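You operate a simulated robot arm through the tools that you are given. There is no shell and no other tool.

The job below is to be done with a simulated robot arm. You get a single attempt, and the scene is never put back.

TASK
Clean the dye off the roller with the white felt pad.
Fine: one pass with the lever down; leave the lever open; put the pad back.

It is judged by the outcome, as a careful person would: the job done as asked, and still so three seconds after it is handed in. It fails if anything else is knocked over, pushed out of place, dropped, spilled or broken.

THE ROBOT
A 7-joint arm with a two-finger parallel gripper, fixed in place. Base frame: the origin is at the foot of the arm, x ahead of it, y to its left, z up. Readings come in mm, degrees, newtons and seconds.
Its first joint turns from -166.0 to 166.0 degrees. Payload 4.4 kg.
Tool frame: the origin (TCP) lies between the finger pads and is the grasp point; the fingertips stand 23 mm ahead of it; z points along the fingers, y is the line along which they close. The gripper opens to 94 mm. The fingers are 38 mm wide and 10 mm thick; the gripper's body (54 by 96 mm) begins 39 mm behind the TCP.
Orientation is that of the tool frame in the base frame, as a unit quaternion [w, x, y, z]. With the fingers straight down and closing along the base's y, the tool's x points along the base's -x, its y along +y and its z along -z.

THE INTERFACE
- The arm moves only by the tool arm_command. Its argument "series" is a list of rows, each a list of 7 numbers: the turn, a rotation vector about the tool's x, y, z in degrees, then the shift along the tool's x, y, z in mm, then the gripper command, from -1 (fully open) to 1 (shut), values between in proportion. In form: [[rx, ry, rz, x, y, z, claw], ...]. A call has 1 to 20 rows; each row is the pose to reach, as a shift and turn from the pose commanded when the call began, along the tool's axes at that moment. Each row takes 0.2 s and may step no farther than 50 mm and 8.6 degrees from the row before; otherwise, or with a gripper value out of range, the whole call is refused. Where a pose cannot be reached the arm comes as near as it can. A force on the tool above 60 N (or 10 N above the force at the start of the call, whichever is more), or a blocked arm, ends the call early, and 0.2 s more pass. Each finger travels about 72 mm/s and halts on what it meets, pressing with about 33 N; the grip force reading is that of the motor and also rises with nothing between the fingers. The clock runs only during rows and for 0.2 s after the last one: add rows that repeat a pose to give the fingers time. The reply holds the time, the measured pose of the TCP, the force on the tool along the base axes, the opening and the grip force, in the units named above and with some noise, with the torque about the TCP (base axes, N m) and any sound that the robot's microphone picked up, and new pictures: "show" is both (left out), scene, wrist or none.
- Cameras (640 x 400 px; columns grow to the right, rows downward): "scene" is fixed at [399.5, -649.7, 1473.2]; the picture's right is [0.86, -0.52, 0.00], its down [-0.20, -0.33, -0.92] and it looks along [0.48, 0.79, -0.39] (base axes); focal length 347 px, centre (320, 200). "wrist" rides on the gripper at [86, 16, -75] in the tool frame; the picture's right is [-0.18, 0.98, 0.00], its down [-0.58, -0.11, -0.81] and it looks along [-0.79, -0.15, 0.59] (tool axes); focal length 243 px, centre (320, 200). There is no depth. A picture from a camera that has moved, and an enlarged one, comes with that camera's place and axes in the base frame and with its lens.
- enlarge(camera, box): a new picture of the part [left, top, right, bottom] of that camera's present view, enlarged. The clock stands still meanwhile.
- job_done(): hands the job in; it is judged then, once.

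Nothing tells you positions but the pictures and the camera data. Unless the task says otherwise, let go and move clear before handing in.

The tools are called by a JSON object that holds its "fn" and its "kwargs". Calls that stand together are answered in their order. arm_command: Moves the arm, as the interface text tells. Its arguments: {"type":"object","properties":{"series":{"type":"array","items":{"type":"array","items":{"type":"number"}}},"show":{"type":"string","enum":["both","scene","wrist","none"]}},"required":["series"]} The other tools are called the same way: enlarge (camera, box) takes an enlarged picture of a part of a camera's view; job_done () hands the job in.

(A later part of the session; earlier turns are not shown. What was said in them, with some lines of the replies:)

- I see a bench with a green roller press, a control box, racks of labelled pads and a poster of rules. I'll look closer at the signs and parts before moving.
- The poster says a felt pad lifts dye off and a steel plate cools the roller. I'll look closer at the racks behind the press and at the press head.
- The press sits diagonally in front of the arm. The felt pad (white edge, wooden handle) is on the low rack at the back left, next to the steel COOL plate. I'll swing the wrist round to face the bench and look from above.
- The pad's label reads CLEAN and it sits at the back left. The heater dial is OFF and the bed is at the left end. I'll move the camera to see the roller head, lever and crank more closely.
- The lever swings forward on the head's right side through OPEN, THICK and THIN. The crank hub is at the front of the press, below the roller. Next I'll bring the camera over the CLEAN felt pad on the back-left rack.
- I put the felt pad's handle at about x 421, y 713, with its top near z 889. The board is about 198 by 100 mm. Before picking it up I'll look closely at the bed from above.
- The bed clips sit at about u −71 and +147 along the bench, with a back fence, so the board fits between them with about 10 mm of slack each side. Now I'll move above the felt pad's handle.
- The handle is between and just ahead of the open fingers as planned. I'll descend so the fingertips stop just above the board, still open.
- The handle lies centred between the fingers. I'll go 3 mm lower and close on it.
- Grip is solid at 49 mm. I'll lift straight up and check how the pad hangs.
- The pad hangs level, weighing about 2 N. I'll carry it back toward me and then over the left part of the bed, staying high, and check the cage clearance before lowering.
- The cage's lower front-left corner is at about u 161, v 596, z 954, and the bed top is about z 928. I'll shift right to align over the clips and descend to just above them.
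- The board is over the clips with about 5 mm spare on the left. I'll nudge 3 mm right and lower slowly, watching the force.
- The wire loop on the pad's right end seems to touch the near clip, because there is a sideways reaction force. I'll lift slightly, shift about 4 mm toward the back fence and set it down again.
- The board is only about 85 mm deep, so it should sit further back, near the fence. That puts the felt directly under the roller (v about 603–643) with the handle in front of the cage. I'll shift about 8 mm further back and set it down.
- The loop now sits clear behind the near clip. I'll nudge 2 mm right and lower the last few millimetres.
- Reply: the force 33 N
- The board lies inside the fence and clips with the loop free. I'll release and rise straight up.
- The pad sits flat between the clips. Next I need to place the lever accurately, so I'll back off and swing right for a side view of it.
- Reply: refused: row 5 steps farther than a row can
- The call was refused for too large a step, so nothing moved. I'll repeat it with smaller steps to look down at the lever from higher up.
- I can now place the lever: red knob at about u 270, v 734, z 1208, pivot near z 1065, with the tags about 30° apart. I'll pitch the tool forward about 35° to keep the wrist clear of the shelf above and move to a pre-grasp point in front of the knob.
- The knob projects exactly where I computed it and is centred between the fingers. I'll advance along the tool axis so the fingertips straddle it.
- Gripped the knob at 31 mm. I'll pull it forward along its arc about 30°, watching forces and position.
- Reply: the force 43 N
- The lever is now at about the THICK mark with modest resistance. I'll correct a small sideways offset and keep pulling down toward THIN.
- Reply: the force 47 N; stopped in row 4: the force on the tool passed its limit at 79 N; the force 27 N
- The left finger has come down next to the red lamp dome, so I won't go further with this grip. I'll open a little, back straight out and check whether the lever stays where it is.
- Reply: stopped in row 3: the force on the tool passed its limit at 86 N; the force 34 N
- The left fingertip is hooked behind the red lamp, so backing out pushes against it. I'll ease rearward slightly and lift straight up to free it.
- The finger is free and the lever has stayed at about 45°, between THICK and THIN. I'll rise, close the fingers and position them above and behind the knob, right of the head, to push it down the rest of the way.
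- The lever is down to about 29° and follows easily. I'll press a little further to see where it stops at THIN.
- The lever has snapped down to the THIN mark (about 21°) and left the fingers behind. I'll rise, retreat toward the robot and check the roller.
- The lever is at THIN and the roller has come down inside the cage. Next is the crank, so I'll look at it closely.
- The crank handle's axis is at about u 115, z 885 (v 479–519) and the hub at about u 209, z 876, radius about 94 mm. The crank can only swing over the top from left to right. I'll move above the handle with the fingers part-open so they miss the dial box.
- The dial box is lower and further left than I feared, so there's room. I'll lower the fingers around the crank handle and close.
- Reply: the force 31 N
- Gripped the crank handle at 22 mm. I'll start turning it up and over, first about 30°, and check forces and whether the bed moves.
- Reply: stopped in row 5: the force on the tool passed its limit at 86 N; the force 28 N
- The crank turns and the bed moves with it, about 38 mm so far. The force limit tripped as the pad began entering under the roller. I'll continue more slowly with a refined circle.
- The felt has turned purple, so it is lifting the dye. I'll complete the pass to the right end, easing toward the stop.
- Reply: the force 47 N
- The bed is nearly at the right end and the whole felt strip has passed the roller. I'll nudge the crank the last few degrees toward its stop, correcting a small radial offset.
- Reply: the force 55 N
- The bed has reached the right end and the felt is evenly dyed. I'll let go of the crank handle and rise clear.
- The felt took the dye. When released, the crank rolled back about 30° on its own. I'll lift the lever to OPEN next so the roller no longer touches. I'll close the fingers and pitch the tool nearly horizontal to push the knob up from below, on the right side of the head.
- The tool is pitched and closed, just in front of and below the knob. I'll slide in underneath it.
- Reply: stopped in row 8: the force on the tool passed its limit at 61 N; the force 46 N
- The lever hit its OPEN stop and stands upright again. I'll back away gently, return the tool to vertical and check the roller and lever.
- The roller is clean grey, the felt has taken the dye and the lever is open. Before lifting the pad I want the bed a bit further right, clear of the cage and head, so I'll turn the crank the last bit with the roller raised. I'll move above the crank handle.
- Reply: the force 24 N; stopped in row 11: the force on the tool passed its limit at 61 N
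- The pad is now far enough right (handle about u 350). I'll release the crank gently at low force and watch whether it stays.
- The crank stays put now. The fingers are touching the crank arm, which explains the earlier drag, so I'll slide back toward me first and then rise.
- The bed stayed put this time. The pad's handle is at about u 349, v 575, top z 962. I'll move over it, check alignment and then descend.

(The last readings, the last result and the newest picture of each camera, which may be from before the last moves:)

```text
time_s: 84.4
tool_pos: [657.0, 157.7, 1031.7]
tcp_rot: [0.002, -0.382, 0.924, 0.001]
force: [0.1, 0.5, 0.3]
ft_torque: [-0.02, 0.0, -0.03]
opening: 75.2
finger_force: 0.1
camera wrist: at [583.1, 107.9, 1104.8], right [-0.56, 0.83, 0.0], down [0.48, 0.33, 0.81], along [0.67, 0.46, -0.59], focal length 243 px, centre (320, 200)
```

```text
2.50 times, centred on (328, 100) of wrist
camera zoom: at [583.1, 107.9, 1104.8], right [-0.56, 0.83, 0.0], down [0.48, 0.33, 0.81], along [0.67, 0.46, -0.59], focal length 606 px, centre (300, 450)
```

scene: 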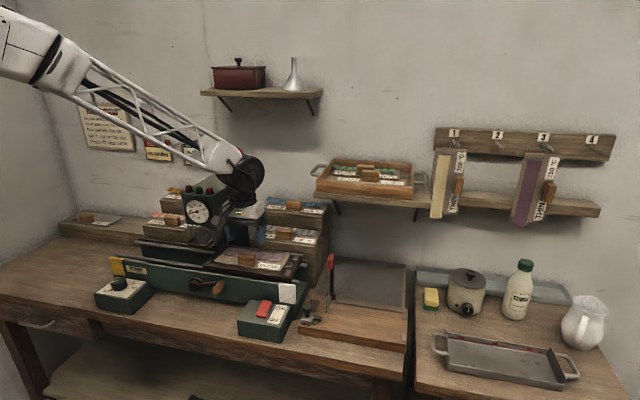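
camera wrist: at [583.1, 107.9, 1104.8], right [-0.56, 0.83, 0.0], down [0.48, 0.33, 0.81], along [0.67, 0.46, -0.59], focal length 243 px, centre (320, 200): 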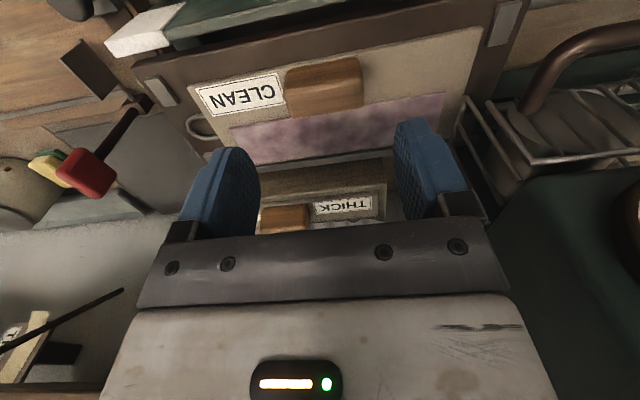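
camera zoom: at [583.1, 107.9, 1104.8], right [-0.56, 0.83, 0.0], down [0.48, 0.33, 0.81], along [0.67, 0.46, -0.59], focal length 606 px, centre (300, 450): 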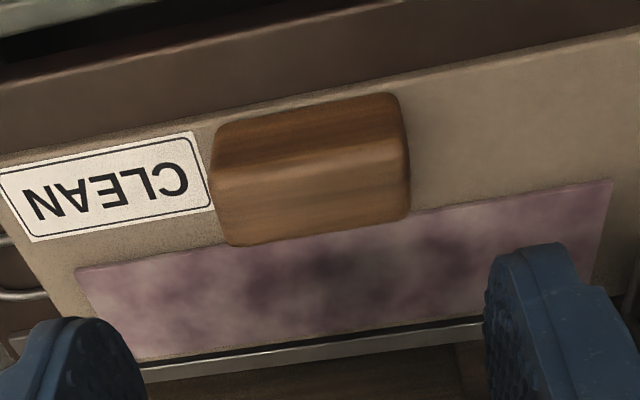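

{"fn": "arm_command", "kwargs": {"series": [[0, 0, 0, 1, 3, 15, -0.6], [0, 0, 0, 2, 4.5, 35, -0.6], [0, 0, 0, 2, 4.5, 52, -0.6], [0, 0, 0, 2, 4.5, 64, -0.6], [0, 0, 0, 2, 4.5, 64, -0.6]], "show": "both"}}

{"fn": "enlarge", "kwargs": {"camera": "wrist", "box": [240, 100, 400, 200]}}

{"fn": "enlarge", "kwargs": {"camera": "scene", "box": [180, 190, 308, 270]}}

```text
time_s: 85.6
tool_pos: [648.8, 160.1, 967.4]
tcp_rot: [0.002, -0.382, 0.924, 0.001]
force: [-0.7, 0.0, 0.0]
ft_torque: [0.01, 0.0, 0.0]
opening: 75.1
finger_force: 0.1
camera wrist: at [575.5, 110.8, 1042.4], right [-0.56, 0.83, 0.0], down [0.49, 0.33, 0.81], along [0.67, 0.46, -0.59], focal length 243 px, centre (320, 200)
```

scene: 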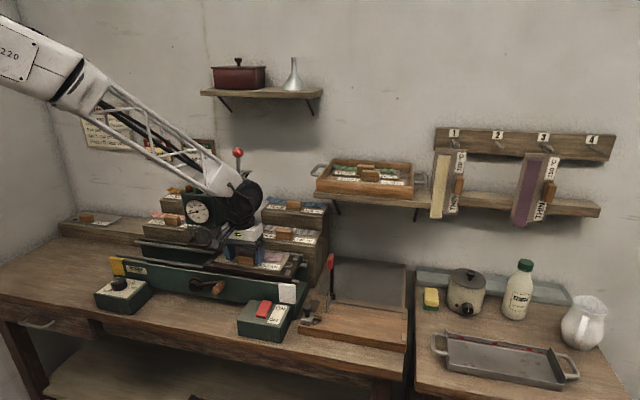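
wrist: 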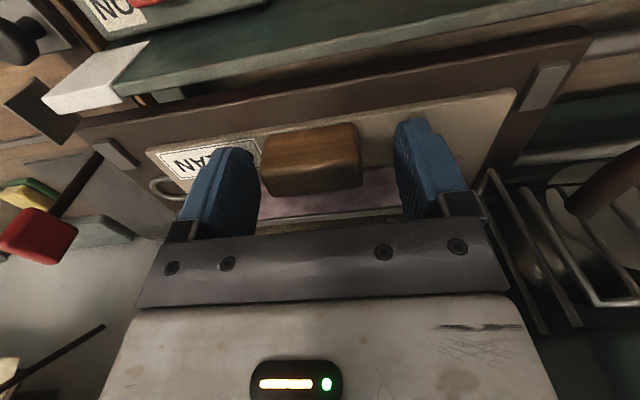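

```text
4.00 times, centred on (320, 150) of wrist
camera zoom: at [575.5, 110.8, 1042.4], right [-0.56, 0.83, 0.0], down [0.49, 0.33, 0.81], along [0.67, 0.46, -0.59], focal length 970 px, centre (320, 400)
```

zoom: 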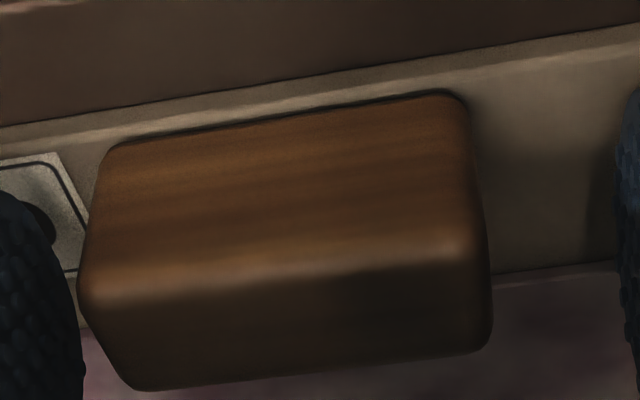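

```text
5.00 times, centred on (244, 230) of scene
camera zoom: at [399.5, -649.7, 1473.2], right [0.86, -0.52, 0.0], down [-0.2, -0.33, -0.92], along [0.48, 0.79, -0.39], focal length 1734 px, centre (700, 50)
```

zoom: 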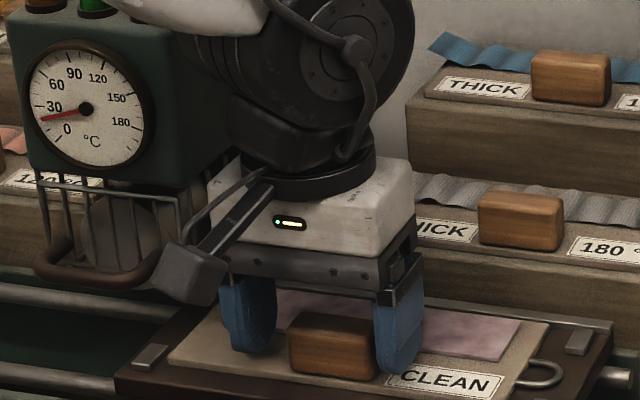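

The handle is about 4 mm right and 4 mm further back than the gripper centre. I'll correct that and close.

{"fn": "arm_command", "kwargs": {"series": [[0, 0, 0, -2, -2, 0, -0.6], [0, 0, 0, -4, -4, 1.5, -0.6], [0, 0, 0, -4, -4, 1.5, -0.3], [0, 0, 0, -4, -4, 1.5, 0.1], [0, 0, 0, -4, -4, 1.5, 1], [0, 0, 0, -4, -4, 1.5, 1]], "show": "wrist"}}

{"fn": "enlarge", "kwargs": {"camera": "wrist", "box": [240, 100, 400, 200]}}

```text
time_s: 87.0
tool_pos: [654.9, 159.0, 967.1]
tcp_rot: [0.003, -0.383, 0.924, 0.0]
force: [0.2, 0.2, 0.6]
ft_torque: [0.06, 0.0, 0.01]
opening: 49.7
finger_force: 32.5
camera wrist: at [580.7, 110.6, 1041.0], right [-0.56, 0.83, 0.0], down [0.49, 0.33, 0.81], along [0.67, 0.46, -0.59], focal length 243 px, centre (320, 200)
```

wrist: 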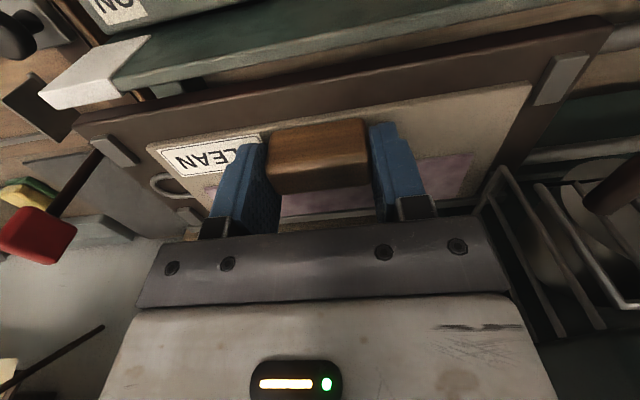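

```text
4.00 times, centred on (320, 150) of wrist
camera zoom: at [580.7, 110.6, 1041.0], right [-0.56, 0.83, 0.0], down [0.49, 0.33, 0.81], along [0.67, 0.46, -0.59], focal length 970 px, centre (320, 400)
```

zoom: 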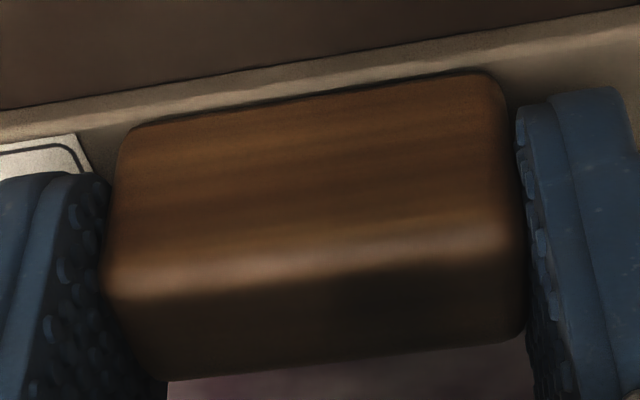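

Gripped. The board's left end is slightly under the cage's lower edge, so I must not lift straight up. I'll raise about 9 mm to clear the clips, slide right about 25 mm and then lift.

{"fn": "arm_command", "kwargs": {"series": [[0, 0, 0, 0, 0, -3, 1], [0, 0, 0, 0, 0, -6, 1], [0, 0, 0, 0, 0, -9, 1], [0, 0, 0, 0, 0, -9, 1]], "show": "both"}}

{"fn": "enlarge", "kwargs": {"camera": "scene", "box": [190, 210, 318, 290]}}

{"fn": "enlarge", "kwargs": {"camera": "wrist", "box": [400, 80, 560, 220]}}

{"fn": "enlarge", "kwargs": {"camera": "wrist", "box": [80, 120, 240, 220]}}

```text
time_s: 88.0
tool_pos: [655.0, 159.6, 976.3]
tcp_rot: [0.003, -0.383, 0.924, 0.001]
force: [-0.9, -0.5, -0.3]
ft_torque: [-0.03, 0.04, -0.01]
opening: 49.4
finger_force: 32.7
camera wrist: at [580.2, 109.9, 1049.8], right [-0.56, 0.83, 0.0], down [0.49, 0.33, 0.81], along [0.67, 0.46, -0.59], focal length 243 px, centre (320, 200)
```

scene: 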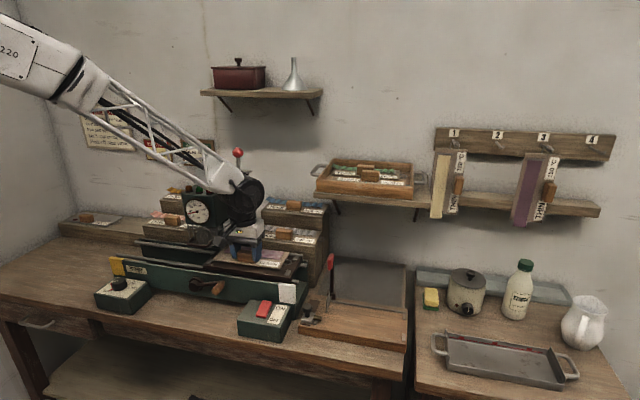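
wrist: 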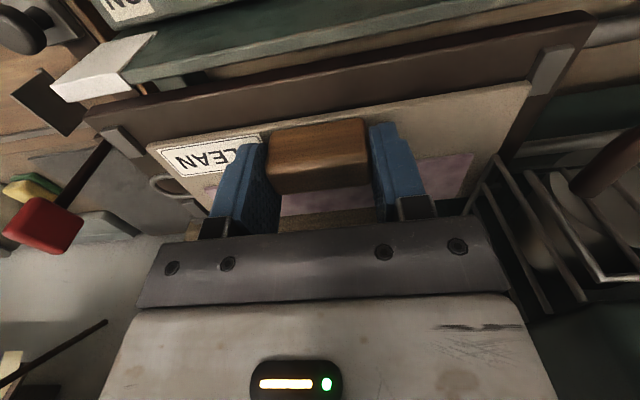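

```text
5.00 times, centred on (254, 250) of scene
camera zoom: at [399.5, -649.7, 1473.2], right [0.86, -0.52, 0.0], down [-0.2, -0.33, -0.92], along [0.48, 0.79, -0.39], focal length 1734 px, centre (650, -50)
```

zoom: 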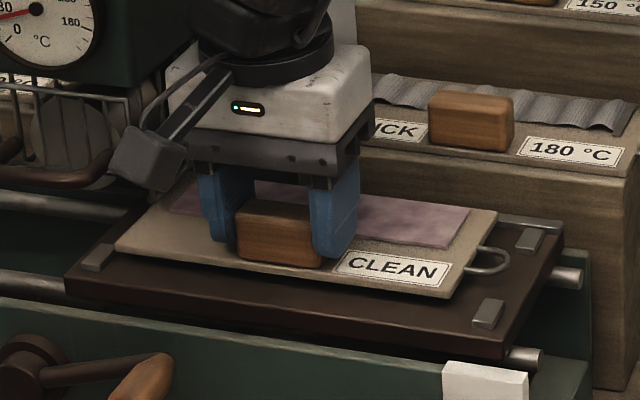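

```text
2.86 times, centred on (480, 150) of wrist
camera zoom: at [580.2, 109.9, 1049.8], right [-0.56, 0.83, 0.0], down [0.49, 0.33, 0.81], along [0.67, 0.46, -0.59], focal length 693 px, centre (-137, 343)
```

zoom: 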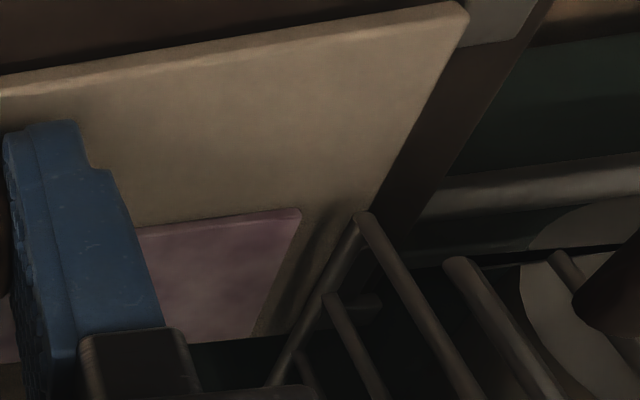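

```text
4.00 times, centred on (160, 170) of wrist
camera zoom: at [580.2, 109.9, 1049.8], right [-0.56, 0.83, 0.0], down [0.49, 0.33, 0.81], along [0.67, 0.46, -0.59], focal length 970 px, centre (960, 320)
```

zoom: 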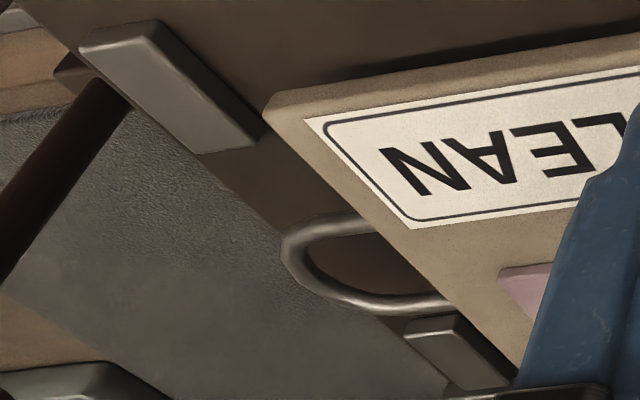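

{"fn": "arm_command", "kwargs": {"series": [[0, 0, 0, 0, -6, 0, 1], [0, 0, 0, 0, -13, 0, 1], [0, 0, 0, 0, -20, 0, 1], [0, 0, 0, 0, -28, 0, 1], [0, 0, 0, 0, -28, 0, 1]], "show": "both"}}

{"fn": "enlarge", "kwargs": {"camera": "wrist", "box": [400, 80, 560, 220]}}

{"fn": "enlarge", "kwargs": {"camera": "scene", "box": [190, 210, 318, 290]}}

```text
time_s: 89.2
tool_pos: [673.6, 140.5, 975.9]
tcp_rot: [0.002, -0.383, 0.924, 0.002]
force: [-0.3, 0.1, -1.1]
ft_torque: [-0.01, 0.06, -0.03]
opening: 49.3
finger_force: 33.6
camera wrist: at [600.7, 90.6, 1049.5], right [-0.56, 0.83, 0.0], down [0.49, 0.33, 0.81], along [0.67, 0.46, -0.59], focal length 243 px, centre (320, 200)
```

scene: 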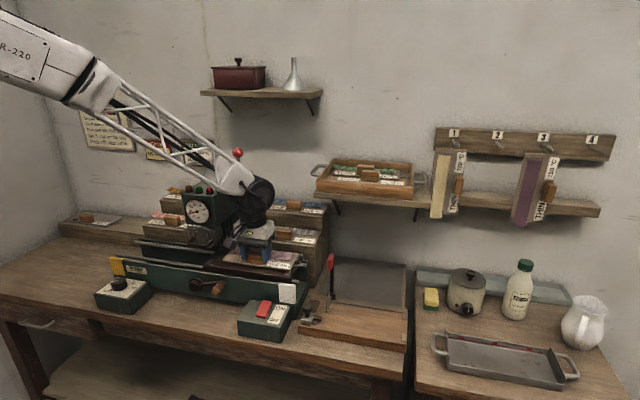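
wrist: 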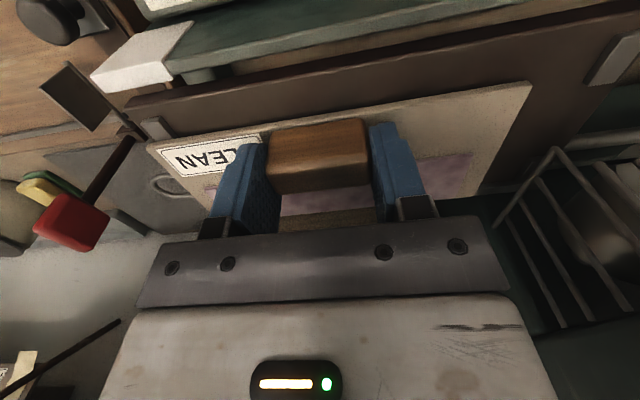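

```text
2.86 times, centred on (480, 150) of wrist
camera zoom: at [600.7, 90.6, 1049.5], right [-0.56, 0.83, 0.0], down [0.49, 0.33, 0.81], along [0.67, 0.46, -0.59], focal length 693 px, centre (-137, 343)
```

zoom: 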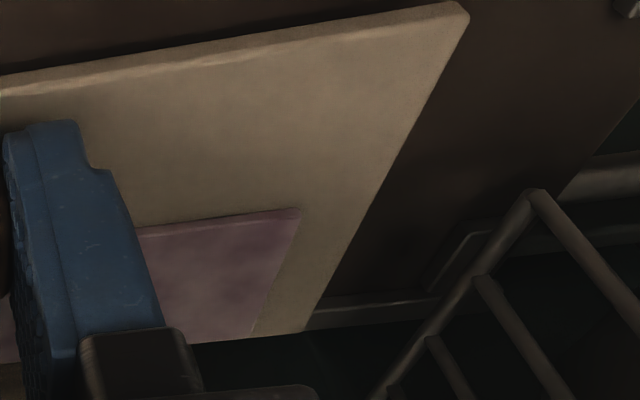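

```text
5.00 times, centred on (254, 250) of scene
camera zoom: at [399.5, -649.7, 1473.2], right [0.86, -0.52, 0.0], down [-0.2, -0.33, -0.92], along [0.48, 0.79, -0.39], focal length 1734 px, centre (650, -50)
```

zoom: 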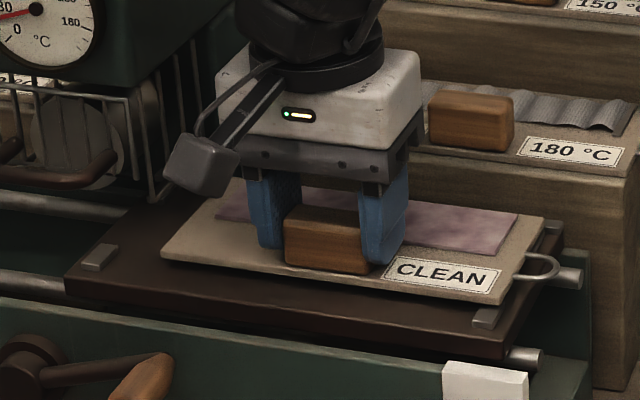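

The pad is clear of the cage. I'll lift, draw it back in front of the press and carry it left toward its rack.

{"fn": "arm_command", "kwargs": {"series": [[0, 0, 0, 0, 0, -12, 1], [0, 0, 0, 0, 0, -25, 1], [0, 0, 0, 35, 0, -45, 1], [0, 0, 0, 75, 0, -70, 1], [0, 0, 0, 110, 0, -95, 1], [0, 0, 0, 140, 10, -115, 1], [0, 0, 0, 145, 50, -115, 1], [0, 0, 0, 145, 95, -115, 1], [0, 0, 0, 145, 140, -115, 1], [0, 0, 0, 145, 185, -115, 1], [0, 0, 0, 145, 230, -115, 1], [0, 0, 0, 145, 275, -115, 1], [0, 0, 0, 145, 320, -115, 1], [0, 0, 0, 145, 365, -115, 1], [0, 0, 0, 145, 410, -115, 1], [0, 0, 0, 145, 455, -115, 1], [0, 0, 0, 145, 500, -115, 1], [0, 0, 0, 145, 540, -115, 1], [0, 0, 0, 145, 575, -115, 1], [0, 0, 0, 145, 575, -115, 1]], "show": "both"}}

```text
time_s: 93.4
tool_pos: [164.0, 446.5, 1089.3]
tcp_rot: [0.002, -0.382, 0.924, 0.001]
force: [-0.3, -0.6, -1.1]
ft_torque: [-0.02, 0.0, 0.0]
opening: 49.3
finger_force: 33.0
camera wrist: at [91.1, 396.9, 1164.1], right [-0.56, 0.83, 0.0], down [0.49, 0.33, 0.81], along [0.67, 0.46, -0.59], focal length 243 px, centre (320, 200)
```

scene: 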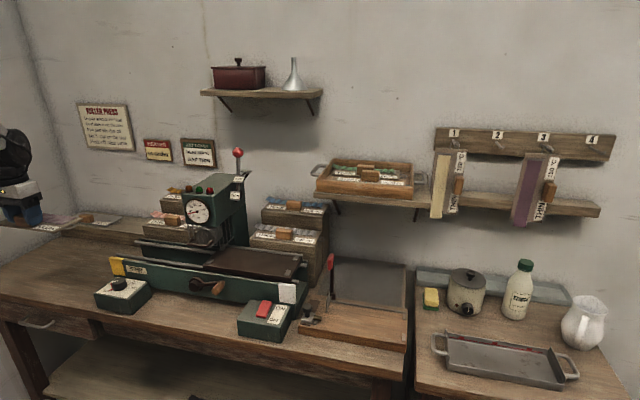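
wrist: 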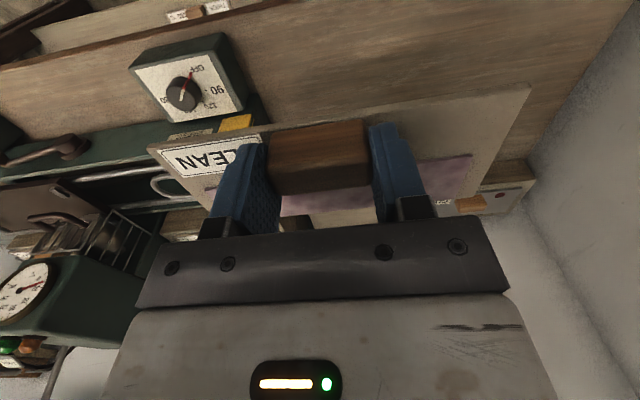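

{"fn": "arm_command", "kwargs": {"series": [[0, 0, 0, -42, 2, 8, 1], [0, 0, 0, -84, 4, 16, 1], [0, 0, 0, -126, 6, 24, 1], [0, 0, 0, -168, 6.7, 32, 1], [0, 0, 0, -208, 6.7, 39, 1], [0, 0, 0, -248, 6.7, 47, 1], [0, 0, 0, -288, 6.7, 55, 1], [0, 0, 0, -330, 6.7, 64, 1], [0, 0, 0, -367, 6.7, 73, 1], [0, 0, 0, -367, 6.7, 73, 1]], "show": "both"}}

{"fn": "enlarge", "kwargs": {"camera": "wrist", "box": [100, 0, 540, 240]}}

{"fn": "enlarge", "kwargs": {"camera": "scene", "box": [60, 170, 220, 270]}}

```text
time_s: 95.6
tool_pos: [420.2, 707.5, 1018.4]
tcp_rot: [0.002, -0.383, 0.924, 0.001]
force: [0.0, 0.3, -0.9]
ft_torque: [-0.04, 0.04, 0.02]
opening: 49.5
finger_force: 33.3
camera wrist: at [346.2, 658.3, 1092.6], right [-0.56, 0.83, 0.0], down [0.49, 0.33, 0.81], along [0.67, 0.46, -0.59], focal length 243 px, centre (320, 200)
```

scene: 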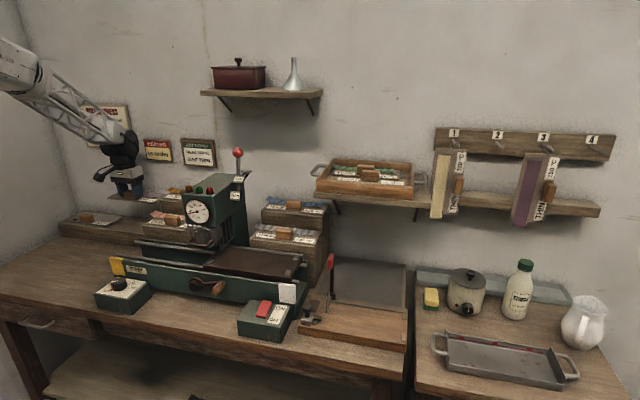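
wrist: 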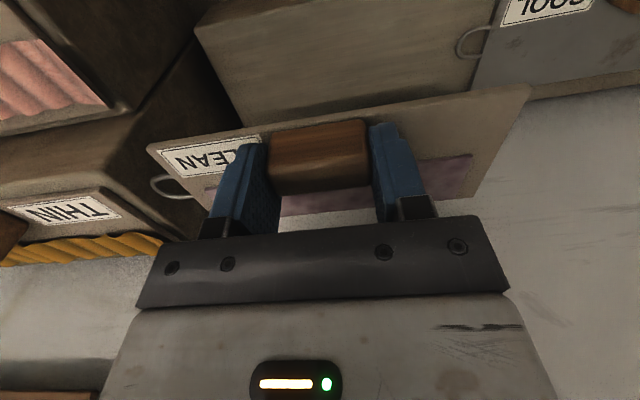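

```text
1.45 times, centred on (320, 120) of wrist
camera zoom: at [346.2, 658.3, 1092.6], right [-0.56, 0.83, 0.0], down [0.49, 0.33, 0.81], along [0.67, 0.46, -0.59], focal length 353 px, centre (320, 316)
```

zoom: 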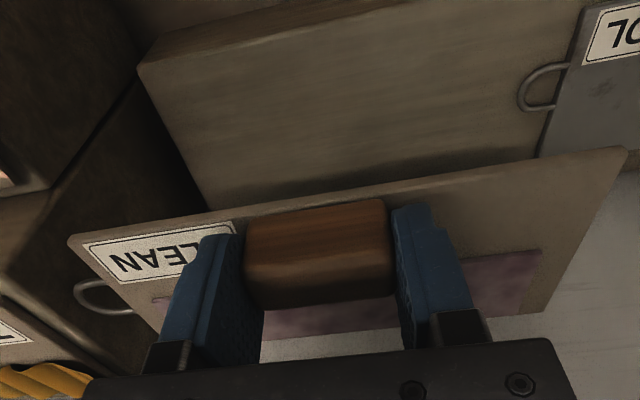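

```text
4.00 times, centred on (140, 220) of scene
camera zoom: at [399.5, -649.7, 1473.2], right [0.86, -0.52, 0.0], down [-0.2, -0.33, -0.92], along [0.48, 0.79, -0.39], focal length 1387 px, centre (1040, 120)
```

zoom: 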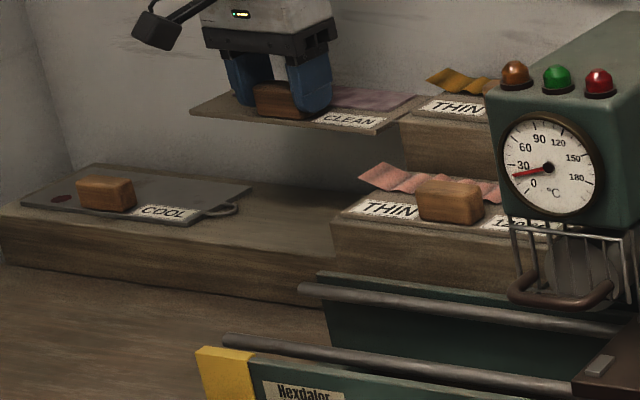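

The view matches the earlier lift-off picture, so I'm above the pad's original spot. I'll lower most of the way, then feel for contact.

{"fn": "arm_command", "kwargs": {"series": [[0, 0, 0, -1, 0, 25, 1], [0, 0, 0, -1.5, 0, 50, 1], [0, 0, 0, -1.5, 0, 75, 1], [0, 0, 0, -1.5, 0, 97, 1], [0, 0, 0, -1.5, 0, 112, 1], [0, 0, 0, -1.5, 0, 112, 1]], "show": "both"}}

{"fn": "enlarge", "kwargs": {"camera": "scene", "box": [80, 195, 176, 255]}}

{"fn": "enlarge", "kwargs": {"camera": "wrist", "box": [100, 40, 240, 240]}}

```text
time_s: 97.0
tool_pos: [420.1, 709.3, 904.9]
tcp_rot: [0.002, -0.383, 0.924, 0.001]
force: [-0.3, -0.1, -0.6]
ft_torque: [-0.04, -0.02, -0.02]
opening: 49.5
finger_force: 33.2
camera wrist: at [345.8, 660.6, 980.6], right [-0.56, 0.83, 0.0], down [0.49, 0.33, 0.81], along [0.67, 0.46, -0.59], focal length 243 px, centre (320, 200)
```

scene: 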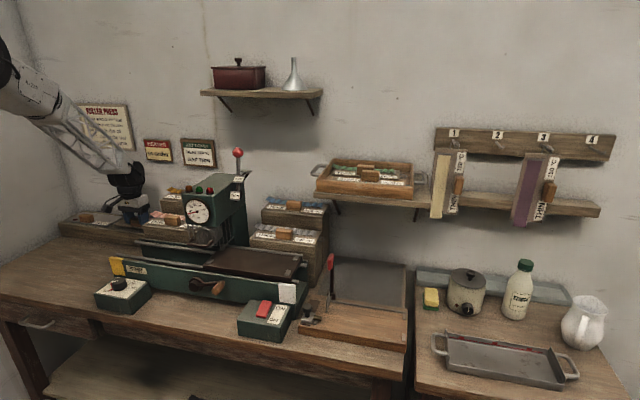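
wrist: 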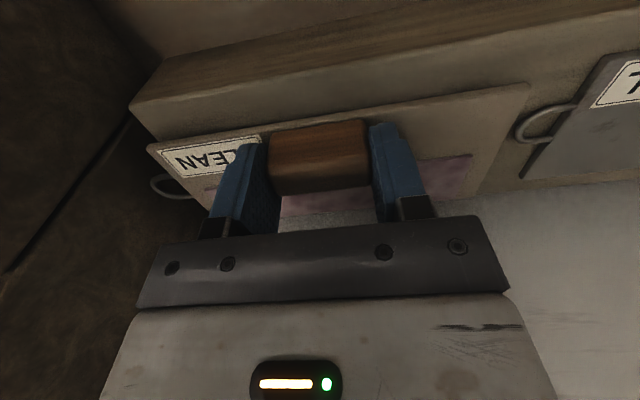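

```text
6.67 times, centred on (128, 225) of scene
camera zoom: at [399.5, -649.7, 1473.2], right [0.86, -0.52, 0.0], down [-0.2, -0.33, -0.92], along [0.48, 0.79, -0.39], focal length 2312 px, centre (1600, 33)
```

zoom: 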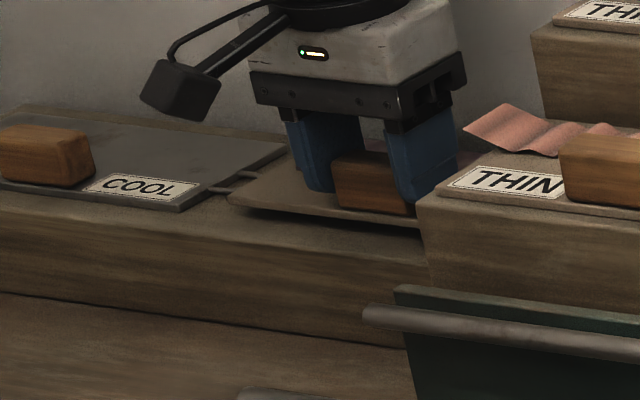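

```text
2.00 times, centred on (170, 140) of wrist
camera zoom: at [345.8, 660.6, 980.6], right [-0.56, 0.83, 0.0], down [0.49, 0.33, 0.81], along [0.67, 0.46, -0.59], focal length 485 px, centre (620, 320)
```

zoom: 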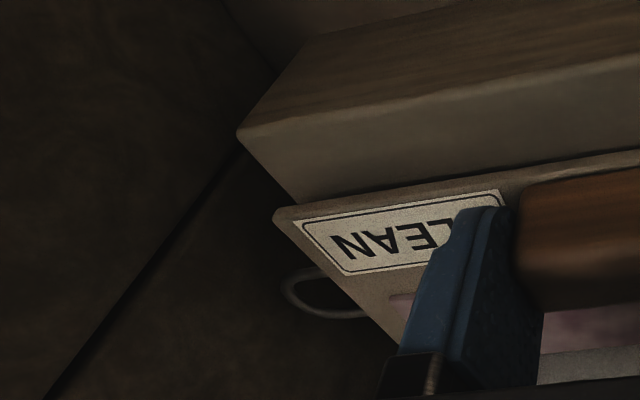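

{"fn": "arm_command", "kwargs": {"series": [[0, 0, 0, 0, 0, 3, 1], [0, 0, 0, 0, 0, 6, 1], [0, 0, 0, 0, 0, 8, 1], [0, 0, 0, 0, 0, 8, 1]], "show": "wrist"}}

{"fn": "enlarge", "kwargs": {"camera": "scene", "box": [90, 205, 170, 255]}}

```text
time_s: 98.0
tool_pos: [421.1, 710.4, 897.7]
tcp_rot: [0.003, -0.383, 0.924, 0.0]
force: [0.1, -0.4, -1.4]
ft_torque: [-0.02, 0.06, 0.02]
opening: 49.6
finger_force: 32.7
camera wrist: at [347.0, 660.8, 972.5], right [-0.56, 0.83, 0.0], down [0.49, 0.33, 0.81], along [0.67, 0.46, -0.59], focal length 243 px, centre (320, 200)
```

wrist: 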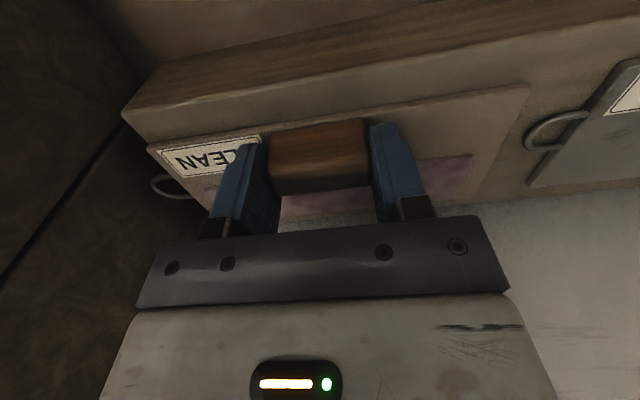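

```text
8.00 times, centred on (130, 230) of scene
camera zoom: at [399.5, -649.7, 1473.2], right [0.86, -0.52, 0.0], down [-0.2, -0.33, -0.92], along [0.48, 0.79, -0.39], focal length 2774 px, centre (1840, -40)
```

zoom: 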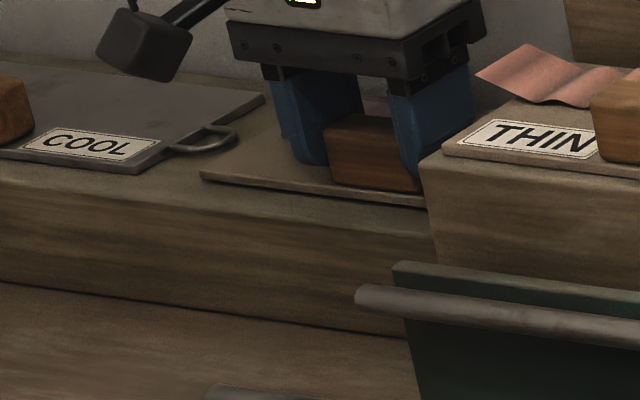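

{"fn": "arm_command", "kwargs": {"series": [[0, 0, 0, 0, 0, 1.5, 1], [0, 0, 0, 0, 0, 3, 1], [0, 0, 0, 0, 0, 3, 1]], "show": "none"}}

```text
time_s: 98.8
tool_pos: [421.3, 709.8, 896.9]
tcp_rot: [0.003, -0.382, 0.924, 0.002]
force: [-2.6, -1.1, 11.9]
ft_torque: [-0.01, -0.1, 0.07]
opening: 49.4
finger_force: 33.0
```

The pad is touching the rack flat with about 12 N. I'll release and rise straight up.

{"fn": "arm_command", "kwargs": {"series": [[0, 0, 0, 0, 0, -0.7, 1], [0, 0, 0, 0, 0, -0.7, 0.4], [0, 0, 0, 0, 0, -0.7, -0.2], [0, 0, 0, 0, 0, -0.7, -0.6], [0, 0, 0, 0, 0, -0.7, -0.6], [0, 0, 0, 0, 0, -15, -0.6], [0, 0, 0, 0, 0, -40, -0.6], [0, 0, 0, 0, 0, -80, -0.6], [0, 0, 0, 20, 0, -115, -0.6]], "show": "both"}}

{"fn": "enlarge", "kwargs": {"camera": "scene", "box": [90, 205, 170, 255]}}

{"fn": "enlarge", "kwargs": {"camera": "wrist", "box": [170, 0, 450, 160]}}

```text
time_s: 100.8
tool_pos: [407.0, 694.9, 1009.7]
tcp_rot: [0.002, -0.382, 0.924, 0.0]
force: [0.0, 0.2, -0.7]
ft_torque: [0.0, 0.0, 0.01]
opening: 75.3
finger_force: 0.1
camera wrist: at [333.3, 646.0, 1084.1], right [-0.56, 0.83, 0.0], down [0.49, 0.33, 0.81], along [0.67, 0.46, -0.59], focal length 243 px, centre (320, 200)
```

scene: 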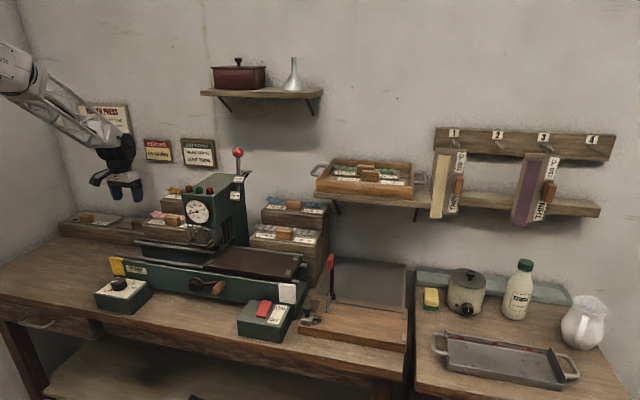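
wrist: 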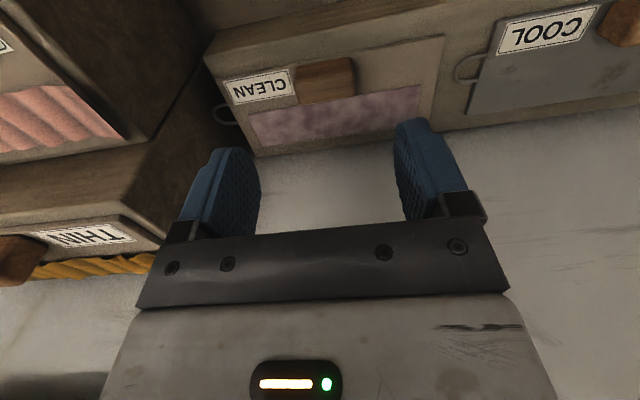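

```text
8.00 times, centred on (130, 230) of scene
camera zoom: at [399.5, -649.7, 1473.2], right [0.86, -0.52, 0.0], down [-0.2, -0.33, -0.92], along [0.48, 0.79, -0.39], focal length 2774 px, centre (1840, -40)
```

zoom: 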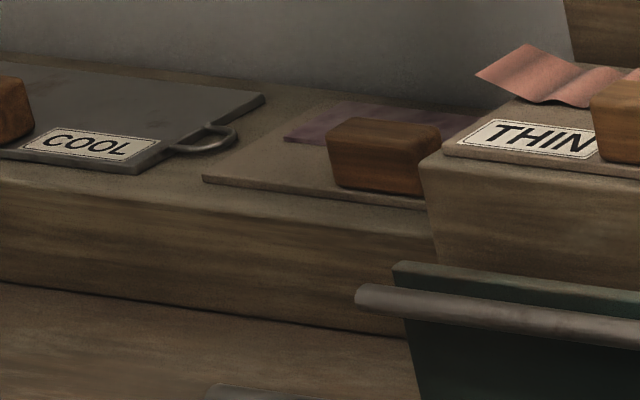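

```text
2.29 times, centred on (310, 80) of wrist
camera zoom: at [333.3, 646.0, 1084.1], right [-0.56, 0.83, 0.0], down [0.49, 0.33, 0.81], along [0.67, 0.46, -0.59], focal length 555 px, centre (343, 474)
```

zoom: 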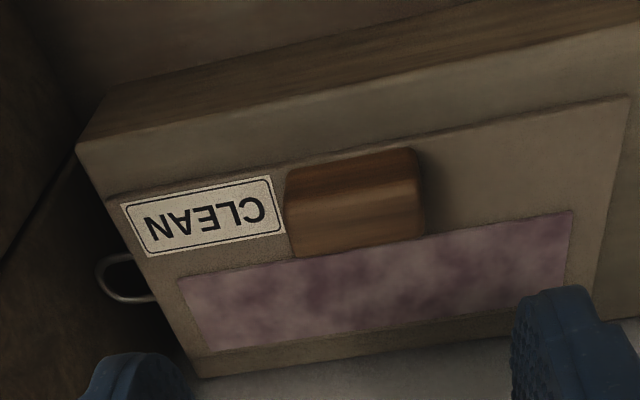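

The pad is back on its rack within a couple of millimetres of where it was. I'll move the arm clear and check the whole scene.

{"fn": "arm_command", "kwargs": {"series": [[0, 0, 0, 40, 0, -10, -0.6], [0, 0, 0, 80, 0, -30, -0.6], [0, 0, 0, 120, 0, -55, -0.6], [0, 0, 0, 160, 0, -80, -0.6], [0, 0, 0, 200, 0, -110, -0.6], [0, 0, 0, 240, 0, -140, -0.6], [0, 0, 0, 280, 0, -170, -0.6], [0, 0, 0, 320, 0, -200, -0.6], [0, 0, 0, 320, 0, -200, -0.6]], "show": "both"}}

{"fn": "enlarge", "kwargs": {"camera": "scene", "box": [150, 140, 310, 240]}}

{"fn": "enlarge", "kwargs": {"camera": "scene", "box": [50, 190, 330, 350]}}

{"fn": "enlarge", "kwargs": {"camera": "scene", "box": [180, 200, 260, 250]}}

```text
time_s: 102.8
tool_pos: [178.3, 470.2, 1208.8]
tcp_rot: [0.002, -0.383, 0.924, 0.001]
force: [-0.5, -0.3, 0.3]
ft_torque: [0.02, -0.06, 0.05]
opening: 75.2
finger_force: 0.2
camera wrist: at [104.6, 420.3, 1282.5], right [-0.57, 0.82, 0.0], down [0.48, 0.33, 0.81], along [0.67, 0.46, -0.59], focal length 243 px, centre (320, 200)
```

scene: 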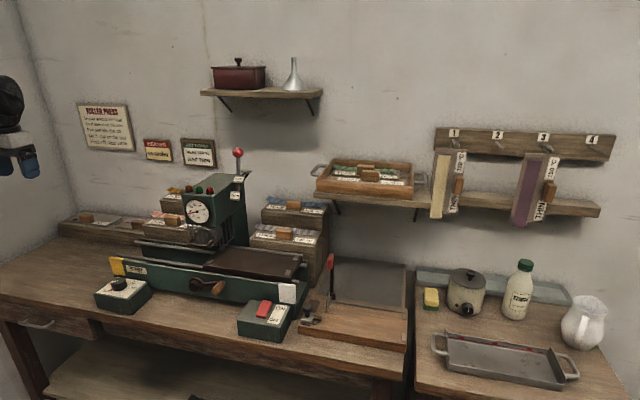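
wrist: 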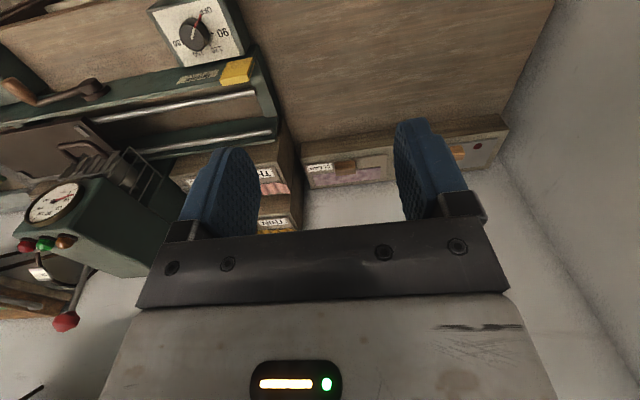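

```text
4.00 times, centred on (230, 190) of scene
camera zoom: at [399.5, -649.7, 1473.2], right [0.86, -0.52, 0.0], down [-0.2, -0.33, -0.92], along [0.48, 0.79, -0.39], focal length 1387 px, centre (680, 240)
```

zoom: 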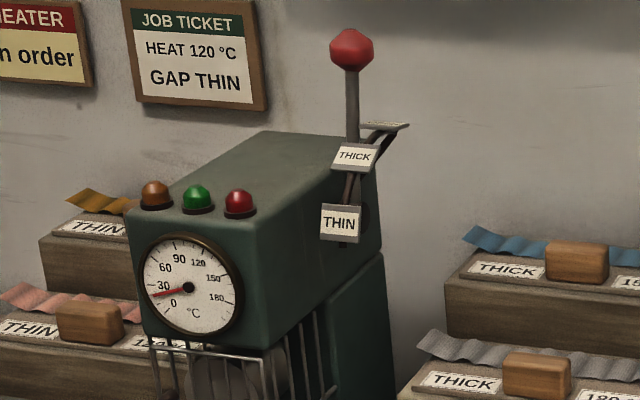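

```text
2.29 times, centred on (190, 270) of scene
camera zoom: at [399.5, -649.7, 1473.2], right [0.86, -0.52, 0.0], down [-0.2, -0.33, -0.92], along [0.48, 0.79, -0.39], focal length 793 px, centre (617, 40)
```

zoom: 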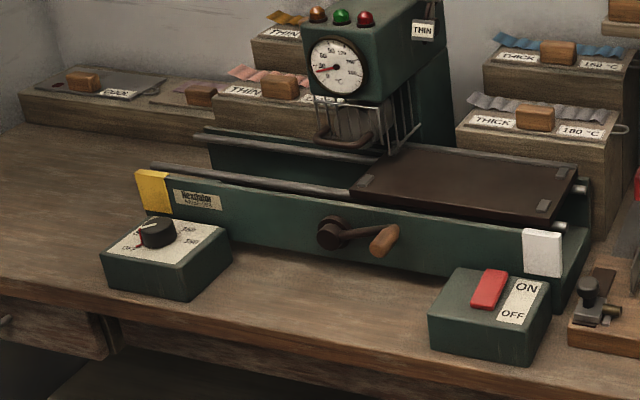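

```text
8.00 times, centred on (220, 225) of scene
camera zoom: at [399.5, -649.7, 1473.2], right [0.86, -0.52, 0.0], down [-0.2, -0.33, -0.92], along [0.48, 0.79, -0.39], focal length 2774 px, centre (1120, 0)
```

zoom: 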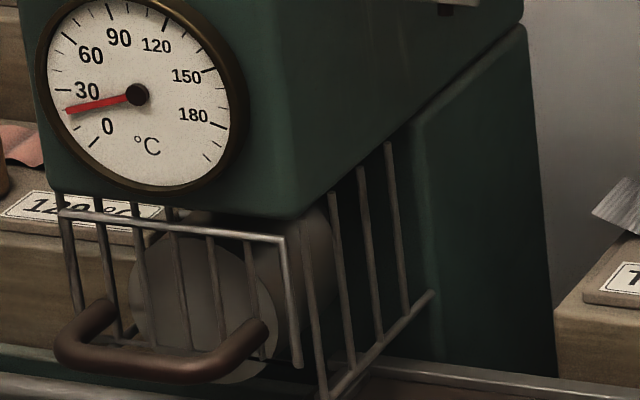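

The roller is clean and raised, and the lever stands at OPEN. The felt pad is back on its rack, the lamps and controls look as they did before, and the arm is clear. The bed is still at the right end of its travel after the single pass. I'm handing in the job.

{"fn": "job_done", "kwargs": {}}

```text
The job is handed in.
```

The roller is clean. I ran the white felt pad through once with the lever down at THIN, and the felt came out stained with the dye. The lever is back at OPEN, and the pad is on its rack about 2 mm from where it started.

- **Bed position:** the bed is at the right end of its travel. It started at the left, and since you didn't ask for it back I left it there.
- **Red lamp:** while I was lowering the lever, a fingertip caught behind the red lamp on the press head. The force peaked at 86 N before I freed it. The lamp looks undamaged in the pictures.
- **Crank rollback:** after the pass the bed rolled back about 50 mm with the lever still down, because my fingers dragged the crank. By my measurements the felt was already past the roller, so it did not touch it again. I moved the bed back to the right with the lever open.

The heater dial was off throughout, and I did not touch the dial or the ON/OFF switch.
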